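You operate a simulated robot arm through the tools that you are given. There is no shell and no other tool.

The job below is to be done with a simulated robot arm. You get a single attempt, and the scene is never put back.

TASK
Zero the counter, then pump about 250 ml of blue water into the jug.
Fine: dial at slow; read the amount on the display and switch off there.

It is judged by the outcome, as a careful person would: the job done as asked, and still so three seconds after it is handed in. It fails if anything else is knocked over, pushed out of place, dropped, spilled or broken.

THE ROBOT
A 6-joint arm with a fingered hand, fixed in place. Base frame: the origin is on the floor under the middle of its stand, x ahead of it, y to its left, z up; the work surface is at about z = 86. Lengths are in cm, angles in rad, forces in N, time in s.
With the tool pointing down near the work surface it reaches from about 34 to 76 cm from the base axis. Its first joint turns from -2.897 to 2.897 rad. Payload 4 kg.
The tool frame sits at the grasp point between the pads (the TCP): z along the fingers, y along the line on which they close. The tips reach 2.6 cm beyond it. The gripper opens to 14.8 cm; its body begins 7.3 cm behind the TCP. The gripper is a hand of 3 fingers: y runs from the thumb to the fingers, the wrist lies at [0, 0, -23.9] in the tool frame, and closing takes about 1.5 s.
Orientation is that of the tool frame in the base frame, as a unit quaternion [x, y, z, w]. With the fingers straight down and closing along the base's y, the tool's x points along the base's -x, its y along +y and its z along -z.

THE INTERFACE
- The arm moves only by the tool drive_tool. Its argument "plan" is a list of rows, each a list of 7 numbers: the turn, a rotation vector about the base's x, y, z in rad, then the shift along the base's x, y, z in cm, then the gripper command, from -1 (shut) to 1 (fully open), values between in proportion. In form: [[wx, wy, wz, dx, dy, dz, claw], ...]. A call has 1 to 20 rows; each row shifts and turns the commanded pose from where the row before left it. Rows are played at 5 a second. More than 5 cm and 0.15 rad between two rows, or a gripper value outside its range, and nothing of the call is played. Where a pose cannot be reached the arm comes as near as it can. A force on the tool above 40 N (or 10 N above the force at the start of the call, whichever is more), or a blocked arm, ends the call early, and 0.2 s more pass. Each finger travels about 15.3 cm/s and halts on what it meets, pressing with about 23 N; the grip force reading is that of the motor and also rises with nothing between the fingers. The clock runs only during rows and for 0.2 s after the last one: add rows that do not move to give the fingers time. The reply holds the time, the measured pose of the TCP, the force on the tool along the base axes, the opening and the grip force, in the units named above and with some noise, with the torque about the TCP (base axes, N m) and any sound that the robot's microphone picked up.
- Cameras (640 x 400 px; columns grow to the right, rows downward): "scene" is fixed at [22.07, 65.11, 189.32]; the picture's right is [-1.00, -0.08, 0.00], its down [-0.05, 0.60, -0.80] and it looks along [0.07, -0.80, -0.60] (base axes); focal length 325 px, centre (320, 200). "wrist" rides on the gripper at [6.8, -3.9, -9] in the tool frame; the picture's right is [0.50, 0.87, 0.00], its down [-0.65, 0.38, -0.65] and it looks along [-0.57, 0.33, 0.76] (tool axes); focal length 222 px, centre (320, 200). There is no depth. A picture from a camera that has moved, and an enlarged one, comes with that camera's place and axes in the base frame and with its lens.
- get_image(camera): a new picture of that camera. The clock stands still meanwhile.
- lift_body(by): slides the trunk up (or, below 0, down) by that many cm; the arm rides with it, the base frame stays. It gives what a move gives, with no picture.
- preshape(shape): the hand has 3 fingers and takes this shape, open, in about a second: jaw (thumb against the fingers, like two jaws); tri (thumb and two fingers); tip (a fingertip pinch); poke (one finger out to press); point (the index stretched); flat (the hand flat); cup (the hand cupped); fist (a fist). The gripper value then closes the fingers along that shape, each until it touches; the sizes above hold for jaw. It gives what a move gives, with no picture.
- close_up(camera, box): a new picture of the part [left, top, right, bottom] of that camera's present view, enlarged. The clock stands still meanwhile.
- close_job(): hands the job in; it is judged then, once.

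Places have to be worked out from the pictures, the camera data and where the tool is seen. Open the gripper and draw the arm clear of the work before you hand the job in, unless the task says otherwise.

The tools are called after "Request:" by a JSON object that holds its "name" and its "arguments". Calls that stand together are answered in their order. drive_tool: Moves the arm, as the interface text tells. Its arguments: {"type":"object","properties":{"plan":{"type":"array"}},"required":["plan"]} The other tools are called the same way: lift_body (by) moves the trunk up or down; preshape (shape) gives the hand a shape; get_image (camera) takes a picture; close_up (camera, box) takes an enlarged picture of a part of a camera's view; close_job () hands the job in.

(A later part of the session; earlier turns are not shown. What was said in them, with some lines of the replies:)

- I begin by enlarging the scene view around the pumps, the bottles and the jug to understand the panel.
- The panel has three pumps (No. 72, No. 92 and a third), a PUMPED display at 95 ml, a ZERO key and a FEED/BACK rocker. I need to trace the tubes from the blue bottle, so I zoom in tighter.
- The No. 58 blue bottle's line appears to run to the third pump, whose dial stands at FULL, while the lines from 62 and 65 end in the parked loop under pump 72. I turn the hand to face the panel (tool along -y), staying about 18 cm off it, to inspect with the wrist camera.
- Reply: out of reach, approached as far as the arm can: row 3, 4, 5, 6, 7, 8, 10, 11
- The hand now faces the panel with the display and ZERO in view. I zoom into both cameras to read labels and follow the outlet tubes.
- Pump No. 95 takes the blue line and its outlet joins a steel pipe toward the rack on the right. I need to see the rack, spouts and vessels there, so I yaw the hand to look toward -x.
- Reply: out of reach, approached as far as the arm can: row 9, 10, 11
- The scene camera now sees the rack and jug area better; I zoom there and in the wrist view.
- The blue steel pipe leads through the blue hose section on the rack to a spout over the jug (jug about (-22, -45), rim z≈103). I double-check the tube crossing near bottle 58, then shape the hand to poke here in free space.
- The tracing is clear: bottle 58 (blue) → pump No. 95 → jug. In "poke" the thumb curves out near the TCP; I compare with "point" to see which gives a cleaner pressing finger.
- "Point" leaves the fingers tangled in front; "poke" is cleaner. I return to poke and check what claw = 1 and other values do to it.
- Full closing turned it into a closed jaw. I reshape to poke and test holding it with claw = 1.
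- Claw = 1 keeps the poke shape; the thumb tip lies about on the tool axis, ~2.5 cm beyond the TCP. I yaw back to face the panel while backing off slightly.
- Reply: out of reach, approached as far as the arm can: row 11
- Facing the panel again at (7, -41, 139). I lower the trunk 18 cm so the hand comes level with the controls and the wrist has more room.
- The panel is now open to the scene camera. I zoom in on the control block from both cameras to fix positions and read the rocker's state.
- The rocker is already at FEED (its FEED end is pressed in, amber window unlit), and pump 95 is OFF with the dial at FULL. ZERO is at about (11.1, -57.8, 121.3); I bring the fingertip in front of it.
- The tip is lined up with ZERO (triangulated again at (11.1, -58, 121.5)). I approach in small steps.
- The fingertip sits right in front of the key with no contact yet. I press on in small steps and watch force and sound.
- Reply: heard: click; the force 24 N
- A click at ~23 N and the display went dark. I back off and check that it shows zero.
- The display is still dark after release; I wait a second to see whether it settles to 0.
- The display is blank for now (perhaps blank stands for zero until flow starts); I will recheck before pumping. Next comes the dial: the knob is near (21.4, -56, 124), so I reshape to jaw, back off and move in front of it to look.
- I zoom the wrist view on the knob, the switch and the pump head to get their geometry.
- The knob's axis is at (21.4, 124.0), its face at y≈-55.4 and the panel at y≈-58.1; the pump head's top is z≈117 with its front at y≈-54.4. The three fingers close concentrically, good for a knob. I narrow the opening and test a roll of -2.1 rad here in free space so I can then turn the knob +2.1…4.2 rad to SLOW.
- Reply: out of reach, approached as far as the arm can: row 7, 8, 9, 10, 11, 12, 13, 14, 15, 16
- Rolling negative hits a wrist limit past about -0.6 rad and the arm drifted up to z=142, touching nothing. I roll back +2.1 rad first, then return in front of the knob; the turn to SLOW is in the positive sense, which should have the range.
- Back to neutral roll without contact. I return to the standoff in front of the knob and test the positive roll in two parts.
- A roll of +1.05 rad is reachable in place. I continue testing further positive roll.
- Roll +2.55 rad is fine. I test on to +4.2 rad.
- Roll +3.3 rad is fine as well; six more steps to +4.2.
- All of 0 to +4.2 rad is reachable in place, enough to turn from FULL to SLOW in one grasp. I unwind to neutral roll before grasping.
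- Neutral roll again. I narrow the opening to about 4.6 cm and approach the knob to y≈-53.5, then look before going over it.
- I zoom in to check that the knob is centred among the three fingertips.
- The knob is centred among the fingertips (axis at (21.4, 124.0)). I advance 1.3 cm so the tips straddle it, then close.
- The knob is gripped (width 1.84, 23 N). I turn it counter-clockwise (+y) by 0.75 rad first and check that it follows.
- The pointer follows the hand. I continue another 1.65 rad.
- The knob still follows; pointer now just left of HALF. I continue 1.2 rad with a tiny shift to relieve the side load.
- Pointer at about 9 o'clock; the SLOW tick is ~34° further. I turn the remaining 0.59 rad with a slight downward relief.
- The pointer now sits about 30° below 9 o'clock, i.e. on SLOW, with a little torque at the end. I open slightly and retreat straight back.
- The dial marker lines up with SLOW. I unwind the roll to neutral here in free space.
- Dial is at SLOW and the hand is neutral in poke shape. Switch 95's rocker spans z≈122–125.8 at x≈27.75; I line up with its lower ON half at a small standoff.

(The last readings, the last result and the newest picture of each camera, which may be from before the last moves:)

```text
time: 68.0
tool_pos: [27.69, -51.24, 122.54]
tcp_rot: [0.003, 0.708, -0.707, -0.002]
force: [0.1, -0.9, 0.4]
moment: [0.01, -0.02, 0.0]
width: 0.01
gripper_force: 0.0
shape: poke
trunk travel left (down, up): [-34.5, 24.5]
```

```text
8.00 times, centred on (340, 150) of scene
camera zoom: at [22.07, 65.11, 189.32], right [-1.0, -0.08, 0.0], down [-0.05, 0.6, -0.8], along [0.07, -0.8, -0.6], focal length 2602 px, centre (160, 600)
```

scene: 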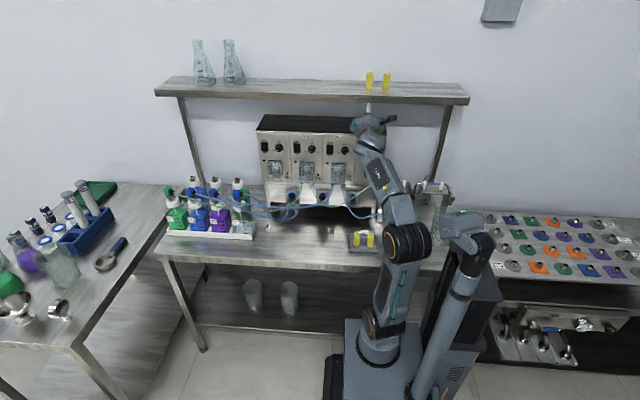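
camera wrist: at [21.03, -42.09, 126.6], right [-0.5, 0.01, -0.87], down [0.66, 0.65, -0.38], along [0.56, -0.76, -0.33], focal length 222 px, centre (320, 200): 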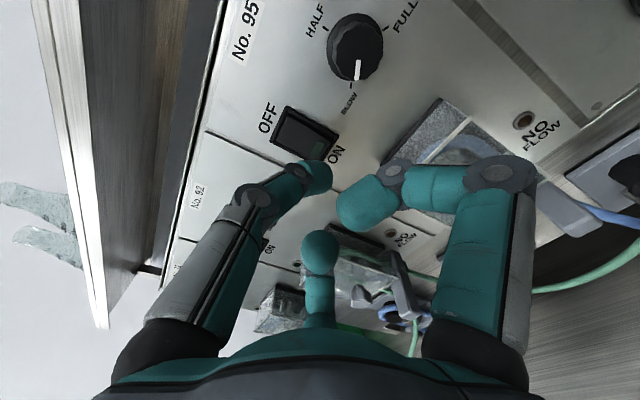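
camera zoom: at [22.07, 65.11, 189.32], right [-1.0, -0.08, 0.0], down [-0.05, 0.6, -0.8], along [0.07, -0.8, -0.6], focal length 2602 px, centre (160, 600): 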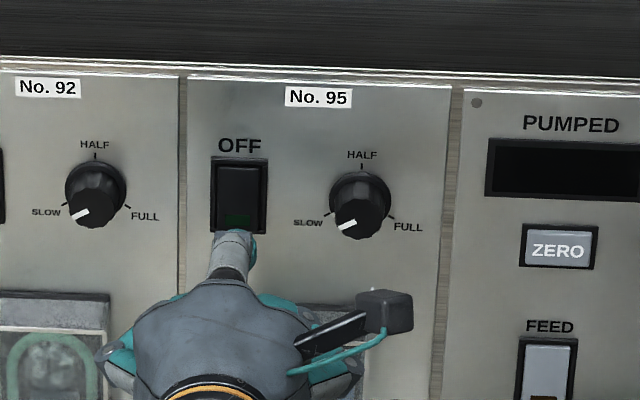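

I zoom the wrist view on the switch to check its exact place relative to the fingertip.

Request:
{"name": "close_up", "arguments": {"camera": "wrist", "box": [250, 80, 378, 180]}}

```text
4.00 times, centred on (314, 130) of wrist
camera zoom: at [21.03, -42.09, 126.6], right [-0.5, 0.01, -0.87], down [0.66, 0.65, -0.38], along [0.56, -0.76, -0.33], focal length 888 px, centre (344, 480)
```

zoom: 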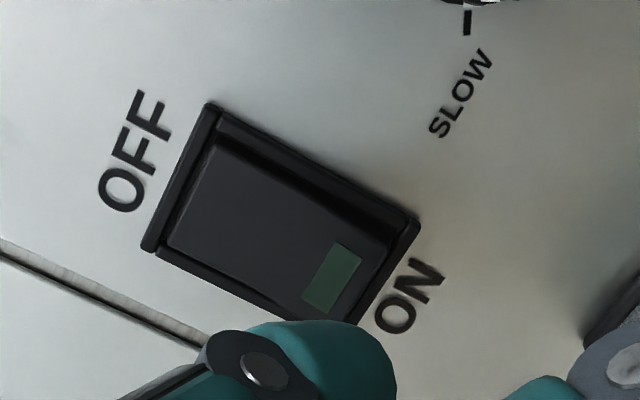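

The frame spans x 26.5–29.6, z 121.7–126.0. I shift to (28.0, 122.75) and press the ON end in small steps.

Request:
{"name": "drive_tool", "arguments": {"plan": [[0, 0, 0, 0.3, -1.0, 0.15, 1], [0, 0, 0, 0, -1.0, 0, 1], [0, 0, 0, 0, -0.5, 0, 1], [0, 0, 0, 0, -0.3, 0, 1], [0, 0, 0, 0, 0, 0, 1]]}}

Request:
{"name": "close_up", "arguments": {"camera": "scene", "box": [300, 125, 380, 175]}}

Request:
{"name": "close_up", "arguments": {"camera": "wrist", "box": [250, 80, 378, 180]}}

```text
time: 69.2
tool_pos: [27.97, -53.81, 122.71]
tcp_rot: [0.003, 0.707, -0.707, -0.002]
force: [-0.8, -0.5, -0.3]
moment: [-0.01, -0.02, 0.01]
width: 0.0
gripper_force: 0.0
shape: poke
trunk travel left (down, up): [-34.5, 24.5]
```

```text
8.00 times, centred on (340, 150) of scene
camera zoom: at [22.07, 65.11, 189.32], right [-1.0, -0.08, 0.0], down [-0.05, 0.6, -0.8], along [0.07, -0.8, -0.6], focal length 2602 px, centre (160, 600)
```

zoom: 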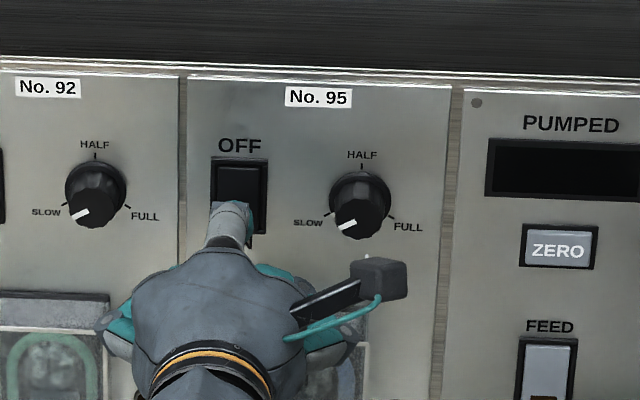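

```text
4.00 times, centred on (314, 130) of wrist
camera zoom: at [21.35, -44.83, 126.76], right [-0.5, 0.01, -0.87], down [0.66, 0.65, -0.38], along [0.56, -0.76, -0.33], focal length 888 px, centre (344, 480)
```

zoom: 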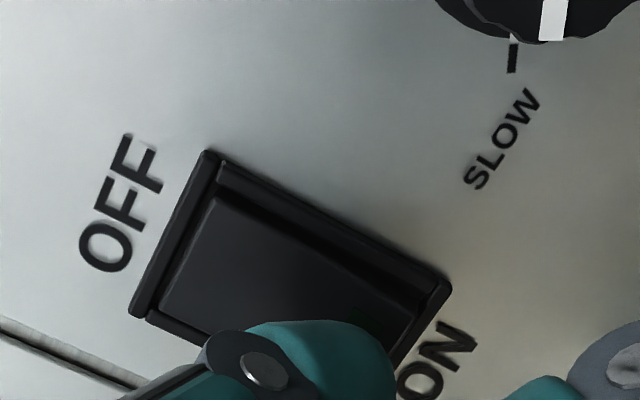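

No contact yet at y=-53.8. I press on in 0.3 cm steps.

Request:
{"name": "drive_tool", "arguments": {"plan": [[0, 0, 0, 0, -0.3, 0, 1], [0, 0, 0, 0, -0.3, 0, 1], [0, 0, 0, 0, -0.3, 0, 1], [0, 0, 0, 0, -0.2, 0, 1]]}}

Request:
{"name": "close_up", "arguments": {"camera": "scene", "box": [300, 125, 400, 188]}}

```text
time: 70.2
tool_pos: [28.21, -54.68, 122.86]
tcp_rot: [0.001, 0.707, -0.707, -0.003]
force: [-1.4, 21.4, -1.6]
moment: [0.1, 0.0, -0.01]
width: 0.01
gripper_force: 0.1
shape: poke
trunk travel left (down, up): [-34.5, 24.5]
heard: click
```

```text
6.35 times, centred on (350, 156) of scene
camera zoom: at [22.07, 65.11, 189.32], right [-1.0, -0.08, 0.0], down [-0.05, 0.6, -0.8], along [0.07, -0.8, -0.6], focal length 2065 px, centre (130, 476)
```

zoom: 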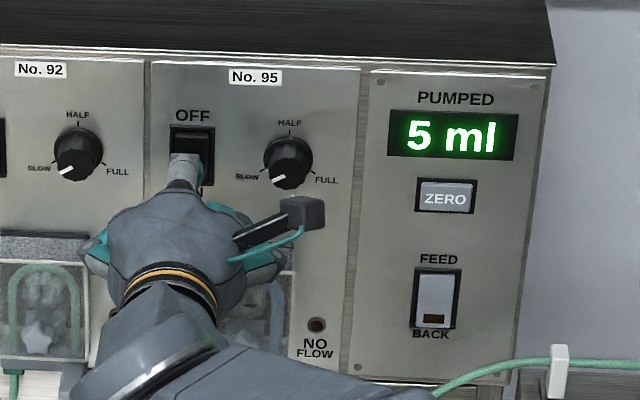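

Pump 95 clicked on and the display reads 5 ml. I back off 1.2 cm and rise in front of the OFF half, then read the display.

Request:
{"name": "drive_tool", "arguments": {"plan": [[0, 0, 0, -0.1, 1.4, 0, 1], [0, 0, 0, 0, 0, 1.2, 1], [0, 0, 0, 0, 0, 1.2, 1]]}}

Request:
{"name": "close_up", "arguments": {"camera": "scene", "box": [300, 125, 400, 188]}}

Request:
{"name": "close_up", "arguments": {"camera": "scene", "box": [400, 165, 470, 250]}}

Request:
{"name": "get_image", "arguments": {"camera": "scene"}}

```text
time: 71.0
tool_pos: [27.95, -53.45, 125.12]
tcp_rot: [0.002, 0.707, -0.707, -0.001]
force: [0.2, -0.2, 0.2]
moment: [0.01, 0.01, 0.01]
width: 0.01
gripper_force: 0.0
shape: poke
trunk travel left (down, up): [-34.5, 24.5]
```

```text
6.35 times, centred on (350, 156) of scene
camera zoom: at [22.07, 65.11, 189.32], right [-1.0, -0.08, 0.0], down [-0.05, 0.6, -0.8], along [0.07, -0.8, -0.6], focal length 2065 px, centre (130, 476)
```

zoom: 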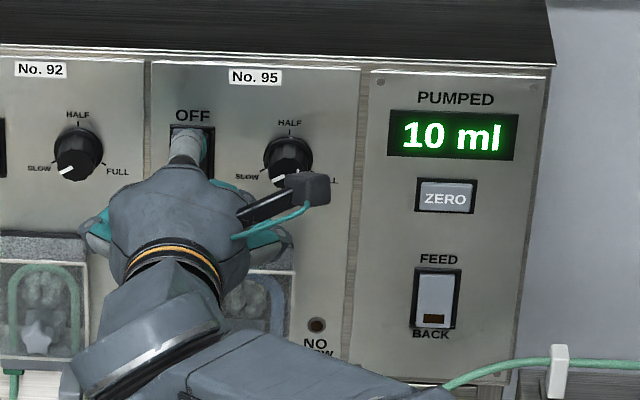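

```text
4.71 times, centred on (435, 208) of scene
camera zoom: at [22.07, 65.11, 189.32], right [-1.0, -0.08, 0.0], down [-0.05, 0.6, -0.8], along [0.07, -0.8, -0.6], focal length 1531 px, centre (-221, 165)
```

zoom: 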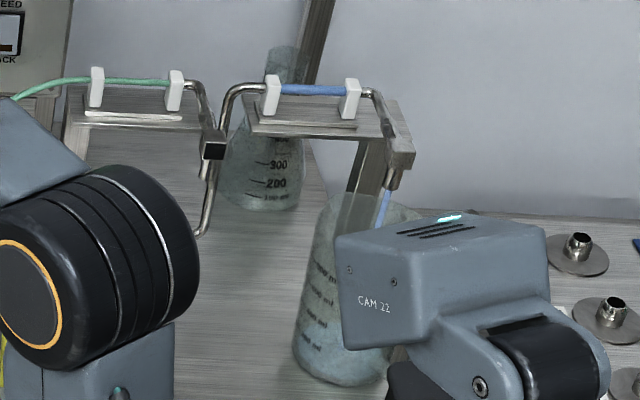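

```text
taken
```

scene: 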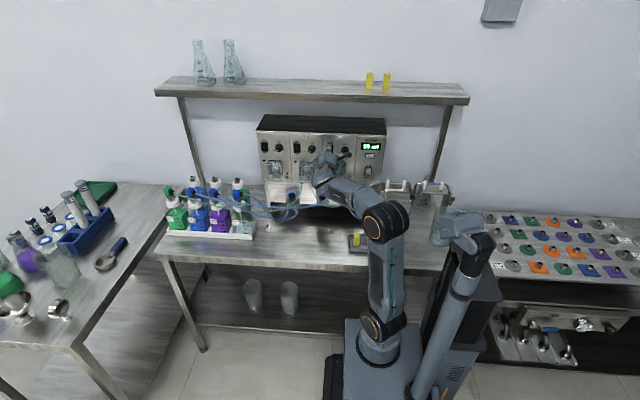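

Blue water is running into the jug and the display counts (10 ml). I hold position 2 s to measure the rate.

Request:
{"name": "drive_tool", "arguments": {"plan": [[0, 0, 0, 0, 0, 0, 1], [0, 0, 0, 0, 0, 0, 1], [0, 0, 0, 0, 0, 0, 1], [0, 0, 0, 0, 0, 0, 1], [0, 0, 0, 0, 0, 0, 1], [0, 0, 0, 0, 0, 0, 1], [0, 0, 0, 0, 0, 0, 1], [0, 0, 0, 0, 0, 0, 1], [0, 0, 0, 0, 0, 0, 1]]}}

Request:
{"name": "close_up", "arguments": {"camera": "scene", "box": [300, 125, 400, 188]}}

Request:
{"name": "close_up", "arguments": {"camera": "scene", "box": [400, 165, 470, 250]}}

```text
time: 73.0
tool_pos: [27.98, -53.52, 125.17]
tcp_rot: [0.002, 0.708, -0.706, -0.002]
force: [0.6, 0.1, 0.7]
moment: [-0.03, 0.04, 0.01]
width: 0.01
gripper_force: 0.0
shape: poke
trunk travel left (down, up): [-34.5, 24.5]
```

```text
6.35 times, centred on (350, 156) of scene
camera zoom: at [22.07, 65.11, 189.32], right [-1.0, -0.08, 0.0], down [-0.05, 0.6, -0.8], along [0.07, -0.8, -0.6], focal length 2065 px, centre (130, 476)
```

zoom: 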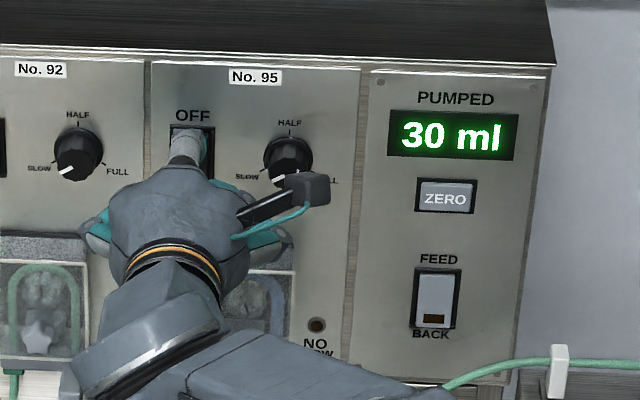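

```text
4.71 times, centred on (435, 208) of scene
camera zoom: at [22.07, 65.11, 189.32], right [-1.0, -0.08, 0.0], down [-0.05, 0.6, -0.8], along [0.07, -0.8, -0.6], focal length 1531 px, centre (-221, 165)
```

zoom: 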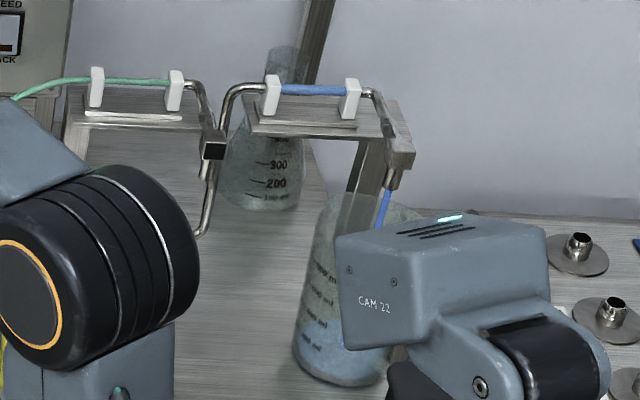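

About 10 ml/s, so 250 ml should come at t≈95. I hold for 4.2 s and recheck.

Request:
{"name": "drive_tool", "arguments": {"plan": [[0, 0, 0, 0, 0, 0, 1], [0, 0, 0, 0, 0, 0, 1], [0, 0, 0, 0, 0, 0, 1], [0, 0, 0, 0, 0, 0, 1], [0, 0, 0, 0, 0, 0, 1], [0, 0, 0, 0, 0, 0, 1], [0, 0, 0, 0, 0, 0, 1], [0, 0, 0, 0, 0, 0, 1], [0, 0, 0, 0, 0, 0, 1], [0, 0, 0, 0, 0, 0, 1], [0, 0, 0, 0, 0, 0, 1], [0, 0, 0, 0, 0, 0, 1], [0, 0, 0, 0, 0, 0, 1], [0, 0, 0, 0, 0, 0, 1], [0, 0, 0, 0, 0, 0, 1], [0, 0, 0, 0, 0, 0, 1], [0, 0, 0, 0, 0, 0, 1], [0, 0, 0, 0, 0, 0, 1], [0, 0, 0, 0, 0, 0, 1], [0, 0, 0, 0, 0, 0, 1]]}}

Request:
{"name": "close_up", "arguments": {"camera": "scene", "box": [300, 125, 400, 188]}}

Request:
{"name": "close_up", "arguments": {"camera": "scene", "box": [400, 165, 470, 250]}}

Request:
{"name": "close_up", "arguments": {"camera": "scene", "box": [155, 165, 265, 245]}}

```text
time: 77.2
tool_pos: [27.87, -53.55, 125.07]
tcp_rot: [0.002, 0.708, -0.707, -0.002]
force: [-1.2, 0.9, 0.5]
moment: [-0.01, 0.02, 0.03]
width: 0.0
gripper_force: 0.0
shape: poke
trunk travel left (down, up): [-34.5, 24.5]
```

```text
6.35 times, centred on (350, 156) of scene
camera zoom: at [22.07, 65.11, 189.32], right [-1.0, -0.08, 0.0], down [-0.05, 0.6, -0.8], along [0.07, -0.8, -0.6], focal length 2065 px, centre (130, 476)
```

zoom: 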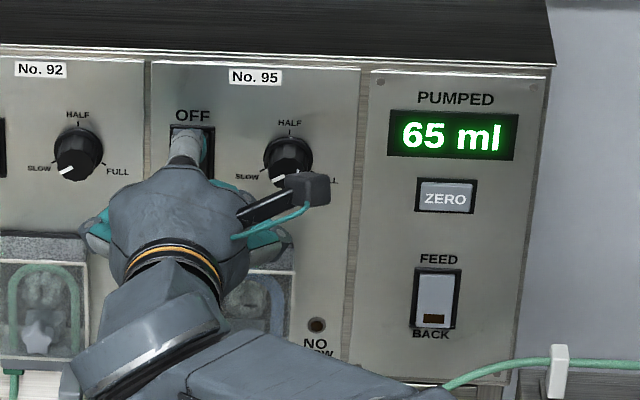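

```text
4.71 times, centred on (435, 208) of scene
camera zoom: at [22.07, 65.11, 189.32], right [-1.0, -0.08, 0.0], down [-0.05, 0.6, -0.8], along [0.07, -0.8, -0.6], focal length 1531 px, centre (-221, 165)
```

zoom: 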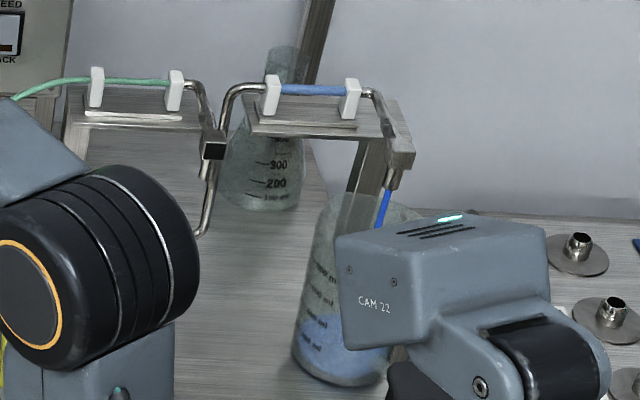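

```text
5.00 times, centred on (210, 205) of scene
camera zoom: at [22.07, 65.11, 189.32], right [-1.0, -0.08, 0.0], down [-0.05, 0.6, -0.8], along [0.07, -0.8, -0.6], focal length 1626 px, centre (870, 175)
```

zoom: 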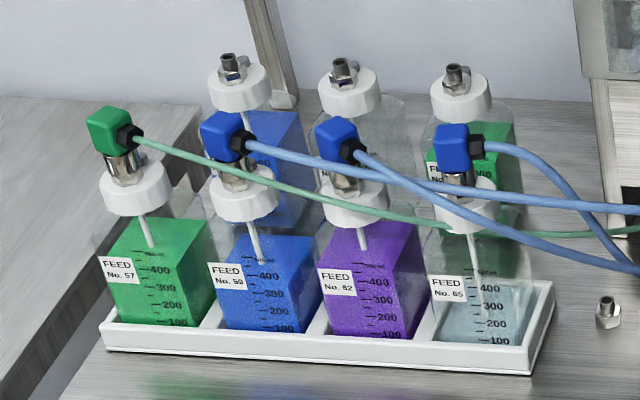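

65 ml at 77.2 s: about 8.5–9 ml/s, with the blue bottle dropping and the jug filling. I hold for two more 4.2 s spans.

Request:
{"name": "drive_tool", "arguments": {"plan": [[0, 0, 0, 0, 0, 0, 1], [0, 0, 0, 0, 0, 0, 1], [0, 0, 0, 0, 0, 0, 1], [0, 0, 0, 0, 0, 0, 1], [0, 0, 0, 0, 0, 0, 1], [0, 0, 0, 0, 0, 0, 1], [0, 0, 0, 0, 0, 0, 1], [0, 0, 0, 0, 0, 0, 1], [0, 0, 0, 0, 0, 0, 1], [0, 0, 0, 0, 0, 0, 1], [0, 0, 0, 0, 0, 0, 1], [0, 0, 0, 0, 0, 0, 1], [0, 0, 0, 0, 0, 0, 1], [0, 0, 0, 0, 0, 0, 1], [0, 0, 0, 0, 0, 0, 1], [0, 0, 0, 0, 0, 0, 1], [0, 0, 0, 0, 0, 0, 1], [0, 0, 0, 0, 0, 0, 1], [0, 0, 0, 0, 0, 0, 1], [0, 0, 0, 0, 0, 0, 1]]}}

Request:
{"name": "close_up", "arguments": {"camera": "scene", "box": [300, 125, 400, 188]}}

```text
time: 81.4
tool_pos: [28.1, -53.49, 125.08]
tcp_rot: [0.003, 0.707, -0.707, -0.003]
force: [-0.3, -0.7, 0.3]
moment: [-0.01, 0.02, -0.02]
width: 0.01
gripper_force: 0.0
shape: poke
trunk travel left (down, up): [-34.5, 24.5]
```

```text
6.35 times, centred on (350, 156) of scene
camera zoom: at [22.07, 65.11, 189.32], right [-1.0, -0.08, 0.0], down [-0.05, 0.6, -0.8], along [0.07, -0.8, -0.6], focal length 2065 px, centre (130, 476)
```

zoom: 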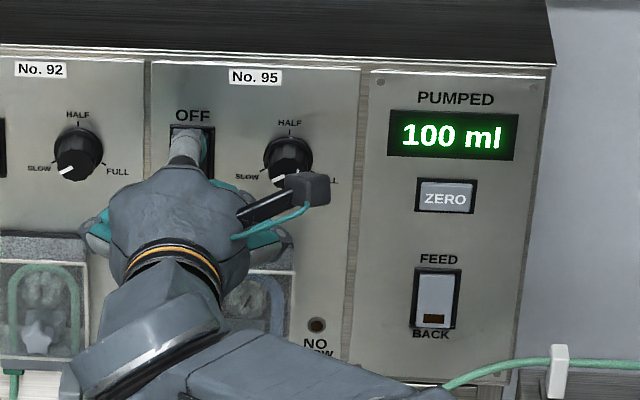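

100 ml at 81.4 s (~8.4 ml/s), so 250 ml is due near t≈99. I hold two more spans, then recheck.

Request:
{"name": "drive_tool", "arguments": {"plan": [[0, 0, 0, 0, 0, 0, 1], [0, 0, 0, 0, 0, 0, 1], [0, 0, 0, 0, 0, 0, 1], [0, 0, 0, 0, 0, 0, 1], [0, 0, 0, 0, 0, 0, 1], [0, 0, 0, 0, 0, 0, 1], [0, 0, 0, 0, 0, 0, 1], [0, 0, 0, 0, 0, 0, 1], [0, 0, 0, 0, 0, 0, 1], [0, 0, 0, 0, 0, 0, 1], [0, 0, 0, 0, 0, 0, 1], [0, 0, 0, 0, 0, 0, 1], [0, 0, 0, 0, 0, 0, 1], [0, 0, 0, 0, 0, 0, 1], [0, 0, 0, 0, 0, 0, 1], [0, 0, 0, 0, 0, 0, 1], [0, 0, 0, 0, 0, 0, 1], [0, 0, 0, 0, 0, 0, 1], [0, 0, 0, 0, 0, 0, 1], [0, 0, 0, 0, 0, 0, 1]]}}

Request:
{"name": "close_up", "arguments": {"camera": "scene", "box": [300, 125, 400, 188]}}

Request:
{"name": "close_up", "arguments": {"camera": "scene", "box": [400, 165, 470, 250]}}

Request:
{"name": "close_up", "arguments": {"camera": "wrist", "box": [250, 80, 378, 180]}}

```text
time: 85.6
tool_pos: [27.89, -53.53, 125.09]
tcp_rot: [0.003, 0.708, -0.706, -0.002]
force: [0.2, 0.7, 0.5]
moment: [-0.03, 0.03, 0.01]
width: 0.0
gripper_force: 0.1
shape: poke
trunk travel left (down, up): [-34.5, 24.5]
```

```text
6.35 times, centred on (350, 156) of scene
camera zoom: at [22.07, 65.11, 189.32], right [-1.0, -0.08, 0.0], down [-0.05, 0.6, -0.8], along [0.07, -0.8, -0.6], focal length 2065 px, centre (130, 476)
```

zoom: 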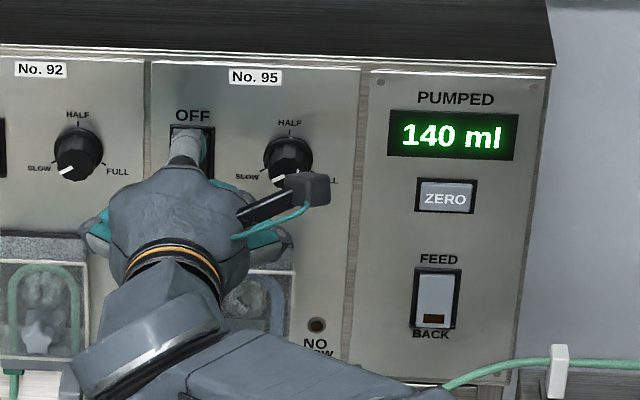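

```text
4.71 times, centred on (435, 208) of scene
camera zoom: at [22.07, 65.11, 189.32], right [-1.0, -0.08, 0.0], down [-0.05, 0.6, -0.8], along [0.07, -0.8, -0.6], focal length 1531 px, centre (-221, 165)
```

zoom: 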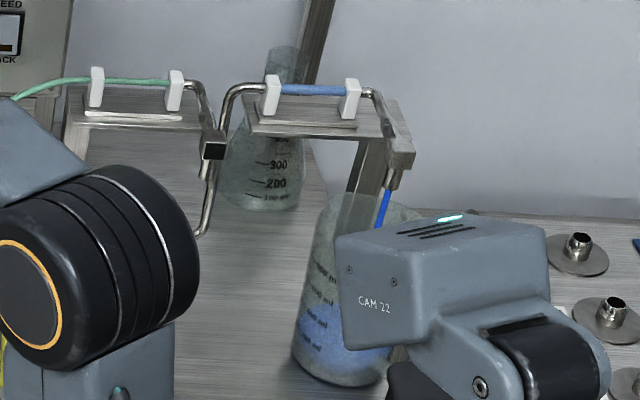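

```text
4.00 times, centred on (314, 130) of wrist
camera zoom: at [21.2, -44.52, 129.13], right [-0.5, 0.01, -0.87], down [0.66, 0.65, -0.38], along [0.56, -0.76, -0.33], focal length 888 px, centre (344, 480)
```

zoom: 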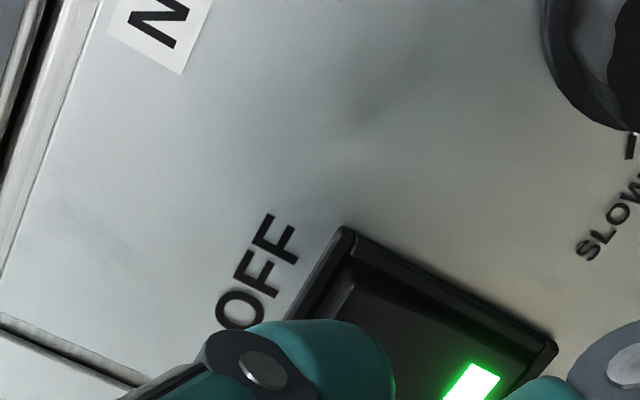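

140 ml at 85.6 s (~8.7 ml/s); the ON lamp is lit and the tip is in front of the OFF half. 250 ml is due near 98 s, so I hold another 4.2 s.

Request:
{"name": "drive_tool", "arguments": {"plan": [[0, 0, 0, 0, 0, 0, 1], [0, 0, 0, 0, 0, 0, 1], [0, 0, 0, 0, 0, 0, 1], [0, 0, 0, 0, 0, 0, 1], [0, 0, 0, 0, 0, 0, 1], [0, 0, 0, 0, 0, 0, 1], [0, 0, 0, 0, 0, 0, 1], [0, 0, 0, 0, 0, 0, 1], [0, 0, 0, 0, 0, 0, 1], [0, 0, 0, 0, 0, 0, 1], [0, 0, 0, 0, 0, 0, 1], [0, 0, 0, 0, 0, 0, 1], [0, 0, 0, 0, 0, 0, 1], [0, 0, 0, 0, 0, 0, 1], [0, 0, 0, 0, 0, 0, 1], [0, 0, 0, 0, 0, 0, 1], [0, 0, 0, 0, 0, 0, 1], [0, 0, 0, 0, 0, 0, 1], [0, 0, 0, 0, 0, 0, 1], [0, 0, 0, 0, 0, 0, 1]]}}

Request:
{"name": "close_up", "arguments": {"camera": "scene", "box": [300, 125, 400, 188]}}

```text
time: 89.8
tool_pos: [27.88, -53.61, 125.11]
tcp_rot: [0.003, 0.708, -0.706, -0.002]
force: [-0.3, 0.3, 0.6]
moment: [-0.02, 0.01, 0.02]
width: 0.02
gripper_force: 0.1
shape: poke
trunk travel left (down, up): [-34.5, 24.5]
```

```text
6.35 times, centred on (350, 156) of scene
camera zoom: at [22.07, 65.11, 189.32], right [-1.0, -0.08, 0.0], down [-0.05, 0.6, -0.8], along [0.07, -0.8, -0.6], focal length 2065 px, centre (130, 476)
```

zoom: 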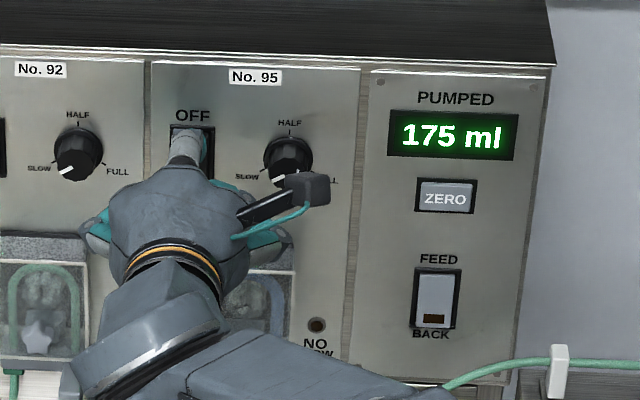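

175 ml at 89.8 s (~8.6 ml/s). I hold another 4.2 s, expecting about 210 ml.

Request:
{"name": "drive_tool", "arguments": {"plan": [[0, 0, 0, 0, 0, 0, 1], [0, 0, 0, 0, 0, 0, 1], [0, 0, 0, 0, 0, 0, 1], [0, 0, 0, 0, 0, 0, 1], [0, 0, 0, 0, 0, 0, 1], [0, 0, 0, 0, 0, 0, 1], [0, 0, 0, 0, 0, 0, 1], [0, 0, 0, 0, 0, 0, 1], [0, 0, 0, 0, 0, 0, 1], [0, 0, 0, 0, 0, 0, 1], [0, 0, 0, 0, 0, 0, 1], [0, 0, 0, 0, 0, 0, 1], [0, 0, 0, 0, 0, 0, 1], [0, 0, 0, 0, 0, 0, 1], [0, 0, 0, 0, 0, 0, 1], [0, 0, 0, 0, 0, 0, 1], [0, 0, 0, 0, 0, 0, 1], [0, 0, 0, 0, 0, 0, 1], [0, 0, 0, 0, 0, 0, 1], [0, 0, 0, 0, 0, 0, 1]]}}

Request:
{"name": "close_up", "arguments": {"camera": "scene", "box": [300, 125, 400, 188]}}

Request:
{"name": "close_up", "arguments": {"camera": "scene", "box": [400, 165, 470, 250]}}

```text
time: 94.0
tool_pos: [27.93, -53.47, 125.12]
tcp_rot: [0.002, 0.708, -0.706, -0.002]
force: [0.5, 0.6, -0.3]
moment: [0.01, 0.02, -0.02]
width: 0.0
gripper_force: 0.2
shape: poke
trunk travel left (down, up): [-34.5, 24.5]
```

```text
6.35 times, centred on (350, 156) of scene
camera zoom: at [22.07, 65.11, 189.32], right [-1.0, -0.08, 0.0], down [-0.05, 0.6, -0.8], along [0.07, -0.8, -0.6], focal length 2065 px, centre (130, 476)
```

zoom: 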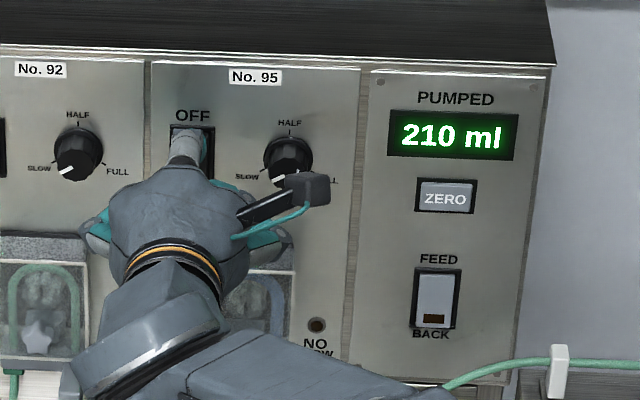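

```text
4.71 times, centred on (435, 208) of scene
camera zoom: at [22.07, 65.11, 189.32], right [-1.0, -0.08, 0.0], down [-0.05, 0.6, -0.8], along [0.07, -0.8, -0.6], focal length 1531 px, centre (-221, 165)
```

zoom: 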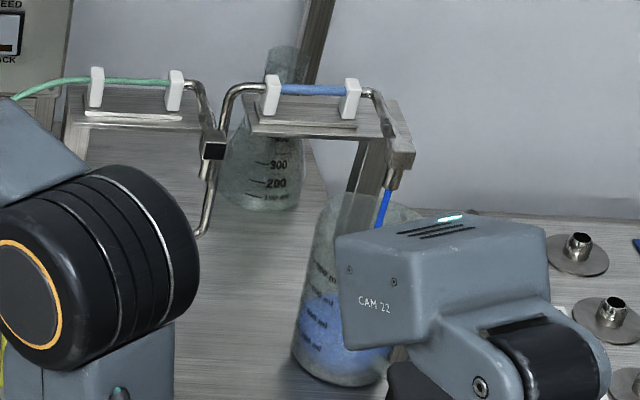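

210 ml at 94.0 s, rate 8.57 ml/s; 250 ml is due at ~98.6 s and the press takes ~0.6 s. I hold 3.8 s more, then press OFF.

Request:
{"name": "drive_tool", "arguments": {"plan": [[0, 0, 0, 0, 0, 0, 1], [0, 0, 0, 0, 0, 0, 1], [0, 0, 0, 0, 0, 0, 1], [0, 0, 0, 0, 0, 0, 1], [0, 0, 0, 0, 0, 0, 1], [0, 0, 0, 0, 0, 0, 1], [0, 0, 0, 0, 0, 0, 1], [0, 0, 0, 0, 0, 0, 1], [0, 0, 0, 0, 0, 0, 1], [0, 0, 0, 0, 0, 0, 1], [0, 0, 0, 0, 0, 0, 1], [0, 0, 0, 0, 0, 0, 1], [0, 0, 0, 0, 0, 0, 1], [0, 0, 0, 0, 0, 0, 1], [0, 0, 0, 0, 0, 0, 1], [0, 0, 0, 0, 0, 0, 1], [0, 0, 0, 0, 0, 0, 1], [0, 0, 0, 0, 0, 0, 1]]}}

Request:
{"name": "close_up", "arguments": {"camera": "scene", "box": [300, 125, 400, 188]}}

```text
time: 97.8
tool_pos: [27.98, -53.43, 125.14]
tcp_rot: [0.003, 0.708, -0.707, -0.002]
force: [-0.6, 0.2, 0.2]
moment: [0.01, -0.02, -0.01]
width: 0.0
gripper_force: 0.0
shape: poke
trunk travel left (down, up): [-34.5, 24.5]
```

```text
6.35 times, centred on (350, 156) of scene
camera zoom: at [22.07, 65.11, 189.32], right [-1.0, -0.08, 0.0], down [-0.05, 0.6, -0.8], along [0.07, -0.8, -0.6], focal length 2065 px, centre (130, 476)
```

zoom: 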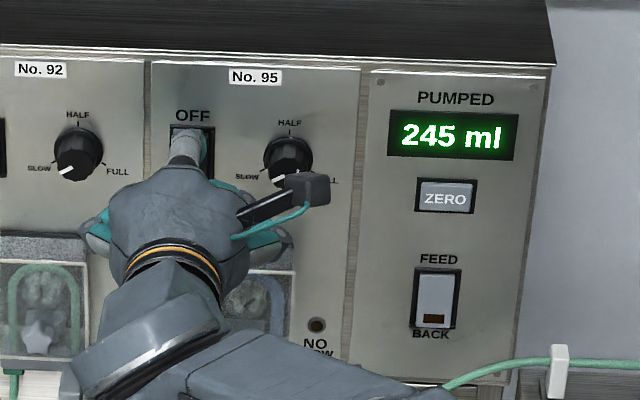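

245 ml at 97.8 s; the press takes about 0.5 s, so I press the OFF end now.

Request:
{"name": "drive_tool", "arguments": {"plan": [[0, 0, 0, 0, -0.6, 0, 1], [0, 0, 0, 0, -0.5, 0, 1], [0, 0, 0, 0, -0.3, 0, 1]]}}

Request:
{"name": "close_up", "arguments": {"camera": "scene", "box": [300, 125, 400, 188]}}

```text
time: 98.6
tool_pos: [27.9, -54.45, 125.32]
tcp_rot: [-0.002, -0.706, 0.708, 0.002]
force: [-3.7, 19.1, 2.8]
moment: [0.04, 0.0, -0.04]
width: 0.0
gripper_force: 0.0
shape: poke
trunk travel left (down, up): [-34.5, 24.5]
heard: click
```

```text
6.35 times, centred on (350, 156) of scene
camera zoom: at [22.07, 65.11, 189.32], right [-1.0, -0.08, 0.0], down [-0.05, 0.6, -0.8], along [0.07, -0.8, -0.6], focal length 2065 px, centre (130, 476)
```

zoom: 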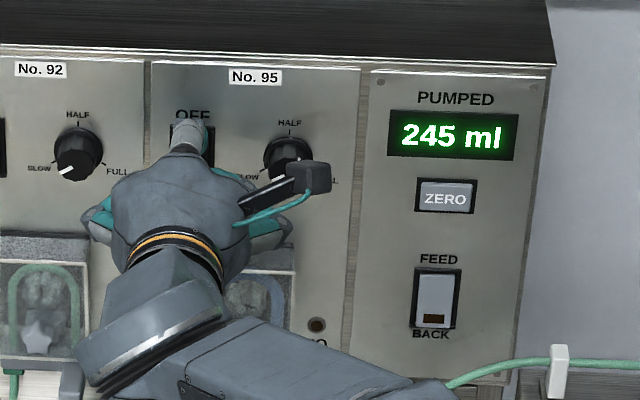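

Click; the display stopped at 245 ml. I back off and check that the pump is off, the display stable and the stream ended.

Request:
{"name": "drive_tool", "arguments": {"plan": [[0, 0, 0, 0, 1.5, 0, 1], [0, 0, 0, 0, 2, 0, 1], [0, 0, 0, 0, 2, 0, 1], [0, 0, 0, 0, 1.5, 0, 1], [0, 0, 0, 0, 0, 0, 1]]}}

Request:
{"name": "close_up", "arguments": {"camera": "scene", "box": [300, 125, 400, 188]}}

Request:
{"name": "close_up", "arguments": {"camera": "scene", "box": [400, 165, 470, 250]}}

Request:
{"name": "close_up", "arguments": {"camera": "wrist", "box": [200, 60, 400, 220]}}

```text
time: 99.8
tool_pos: [28.04, -47.83, 125.27]
tcp_rot: [0.002, 0.708, -0.706, -0.002]
force: [-0.3, -0.2, 0.5]
moment: [0.0, -0.03, 0.02]
width: 0.01
gripper_force: 0.0
shape: poke
trunk travel left (down, up): [-34.5, 24.5]
```

```text
6.35 times, centred on (350, 156) of scene
camera zoom: at [22.07, 65.11, 189.32], right [-1.0, -0.08, 0.0], down [-0.05, 0.6, -0.8], along [0.07, -0.8, -0.6], focal length 2065 px, centre (130, 476)
```

zoom: 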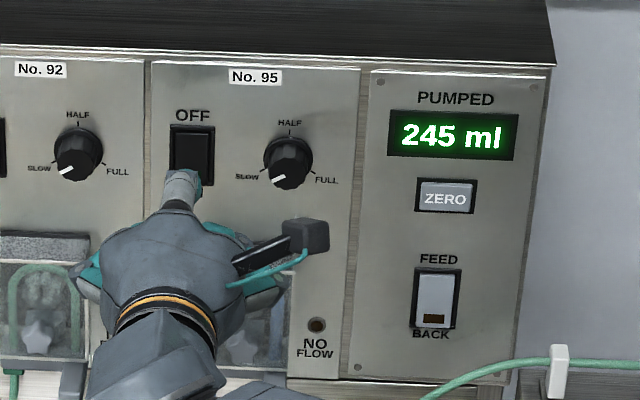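

```text
4.71 times, centred on (435, 208) of scene
camera zoom: at [22.07, 65.11, 189.32], right [-1.0, -0.08, 0.0], down [-0.05, 0.6, -0.8], along [0.07, -0.8, -0.6], focal length 1531 px, centre (-221, 165)
```

zoom: 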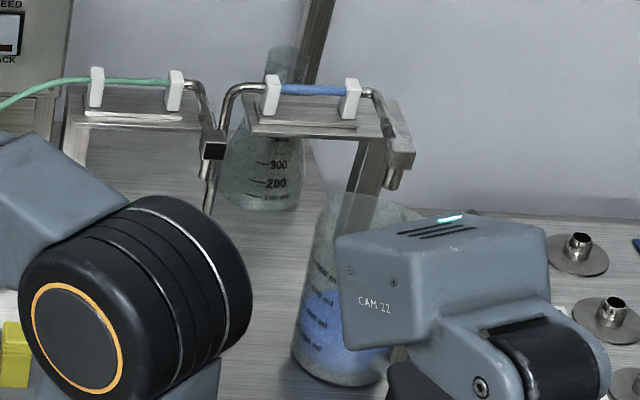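

```text
2.50 times, centred on (300, 140) of wrist
camera zoom: at [21.24, -38.95, 129.21], right [-0.5, 0.01, -0.87], down [0.66, 0.65, -0.38], along [0.56, -0.76, -0.33], focal length 555 px, centre (370, 350)
```

zoom: 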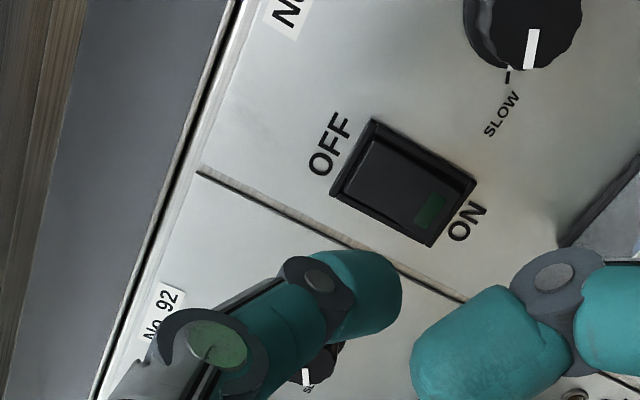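

Pump 95 is OFF (lamp out), the stream has stopped and the display holds 245 ml, i.e. about 250 with no more flow. I draw the hand back and open it.

Request:
{"name": "drive_tool", "arguments": {"plan": [[0, 0, 0, 0, 1.5, 0.5, 1], [0, 0, 0, 0, 1.5, 0.5, 1], [0, 0, 0, 0, 1.5, 0.5, 1], [0, 0, 0, 0, 1.5, 0.5, 1], [0, 0, 0, 0, 0, 0, 1]]}}

Request:
{"name": "preshape", "arguments": {"shape": "jaw"}}

Request:
{"name": "get_image", "arguments": {"camera": "scene"}}

Request:
{"name": "close_up", "arguments": {"camera": "scene", "box": [300, 125, 400, 188]}}

Request:
{"name": "close_up", "arguments": {"camera": "scene", "box": [400, 165, 470, 250]}}

```text
time: 101.0
tool_pos: [28.11, -41.9, 127.16]
tcp_rot: [-0.002, -0.707, 0.707, 0.002]
force: [0.1, 0.4, -0.7]
moment: [0.0, 0.02, 0.01]
width: 0.0
gripper_force: 0.1
shape: poke
trunk travel left (down, up): [-34.5, 24.5]
```

```text
time: 101.9
tool_pos: [28.21, -42.03, 127.12]
tcp_rot: [0.002, 0.708, -0.707, -0.003]
force: [0.4, -0.6, -0.2]
moment: [0.0, 0.01, 0.0]
width: 14.78
gripper_force: 0.0
shape: jaw
trunk travel left (down, up): [-34.5, 24.5]
```

```text
taken
```

scene: 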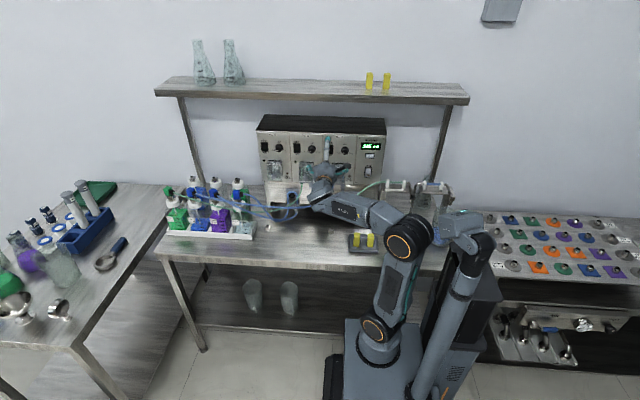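

```text
6.35 times, centred on (350, 156) of scene
camera zoom: at [22.07, 65.11, 189.32], right [-1.0, -0.08, 0.0], down [-0.05, 0.6, -0.8], along [0.07, -0.8, -0.6], focal length 2065 px, centre (130, 476)
```

zoom: 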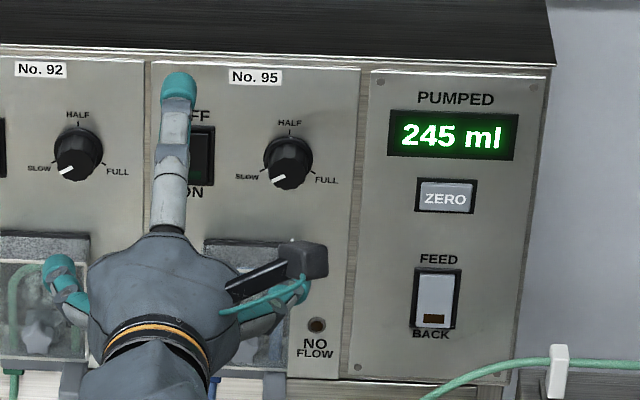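

```text
4.71 times, centred on (435, 208) of scene
camera zoom: at [22.07, 65.11, 189.32], right [-1.0, -0.08, 0.0], down [-0.05, 0.6, -0.8], along [0.07, -0.8, -0.6], focal length 1531 px, centre (-221, 165)
```

zoom: 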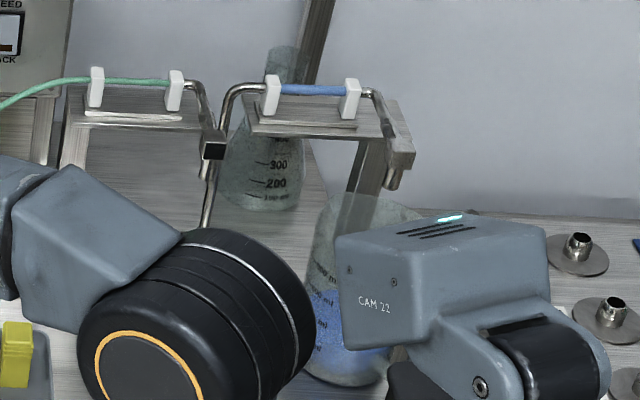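

All is still: display 245 ml, pump off, dial at SLOW, jug holding blue water, nothing disturbed. I draw back a few more centimetres and confirm before handing in.

Request:
{"name": "drive_tool", "arguments": {"plan": [[0, 0, 0, 0, 1.5, 0.5, 1], [0, 0, 0, 0, 1.5, 0.5, 1], [0, 0, 0, 0, 0, 0, 1], [0, 0, 0, 0, 0, 0, 1], [0, 0, 0, 0, 0, 0, 1]]}}

Request:
{"name": "get_image", "arguments": {"camera": "scene"}}

```text
time: 103.1
tool_pos: [27.99, -39.0, 128.08]
tcp_rot: [0.002, 0.708, -0.707, -0.003]
force: [0.0, -0.3, 0.2]
moment: [0.02, -0.01, -0.01]
width: 14.82
gripper_force: 0.2
shape: jaw
trunk travel left (down, up): [-34.5, 24.5]
```

```text
taken
```

scene: 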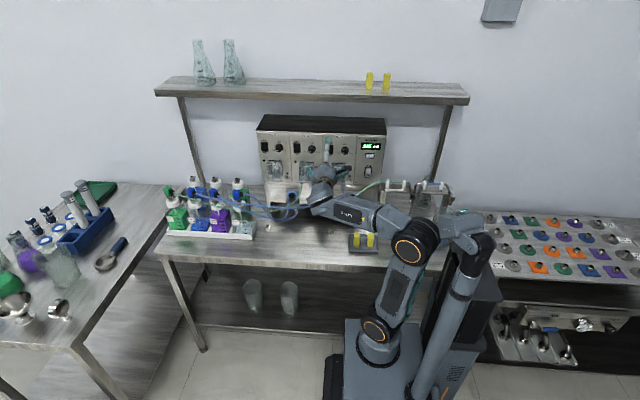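

The arm is clear with the hand open, the pump is off, and nothing else has moved. I hand the job in.

Request:
{"name": "close_job", "arguments": {}}

```text
The job is handed in.
```

I zeroed the counter, set pump No. 95's dial to SLOW and pumped blue water into the jug. The display stopped at 245 ml, just short of 250.

- **Counter:** ZERO clicked and the display went blank, then counted up from 5 ml once the pump started.
- **Line:** I traced the blue bottle's tube through pump No. 95 to the spout over the jug. The FEED/BACK rocker was already at FEED.
- **Amount:** The pump ran at about 8.6 ml/s. I pressed OFF with the display at 245 ml, allowing for the half-second press, and it stayed at 245. I left it there, because another on-off pulse would have taken it past 250.
- **Finish:** The pump is off, the stream has stopped and the hand is open and clear of the work. In the last pictures nothing is spilled or moved out of place. While turning the hand ready for the dial, the arm reached a wrist limit and drifted up about 18 cm, but it touched nothing.
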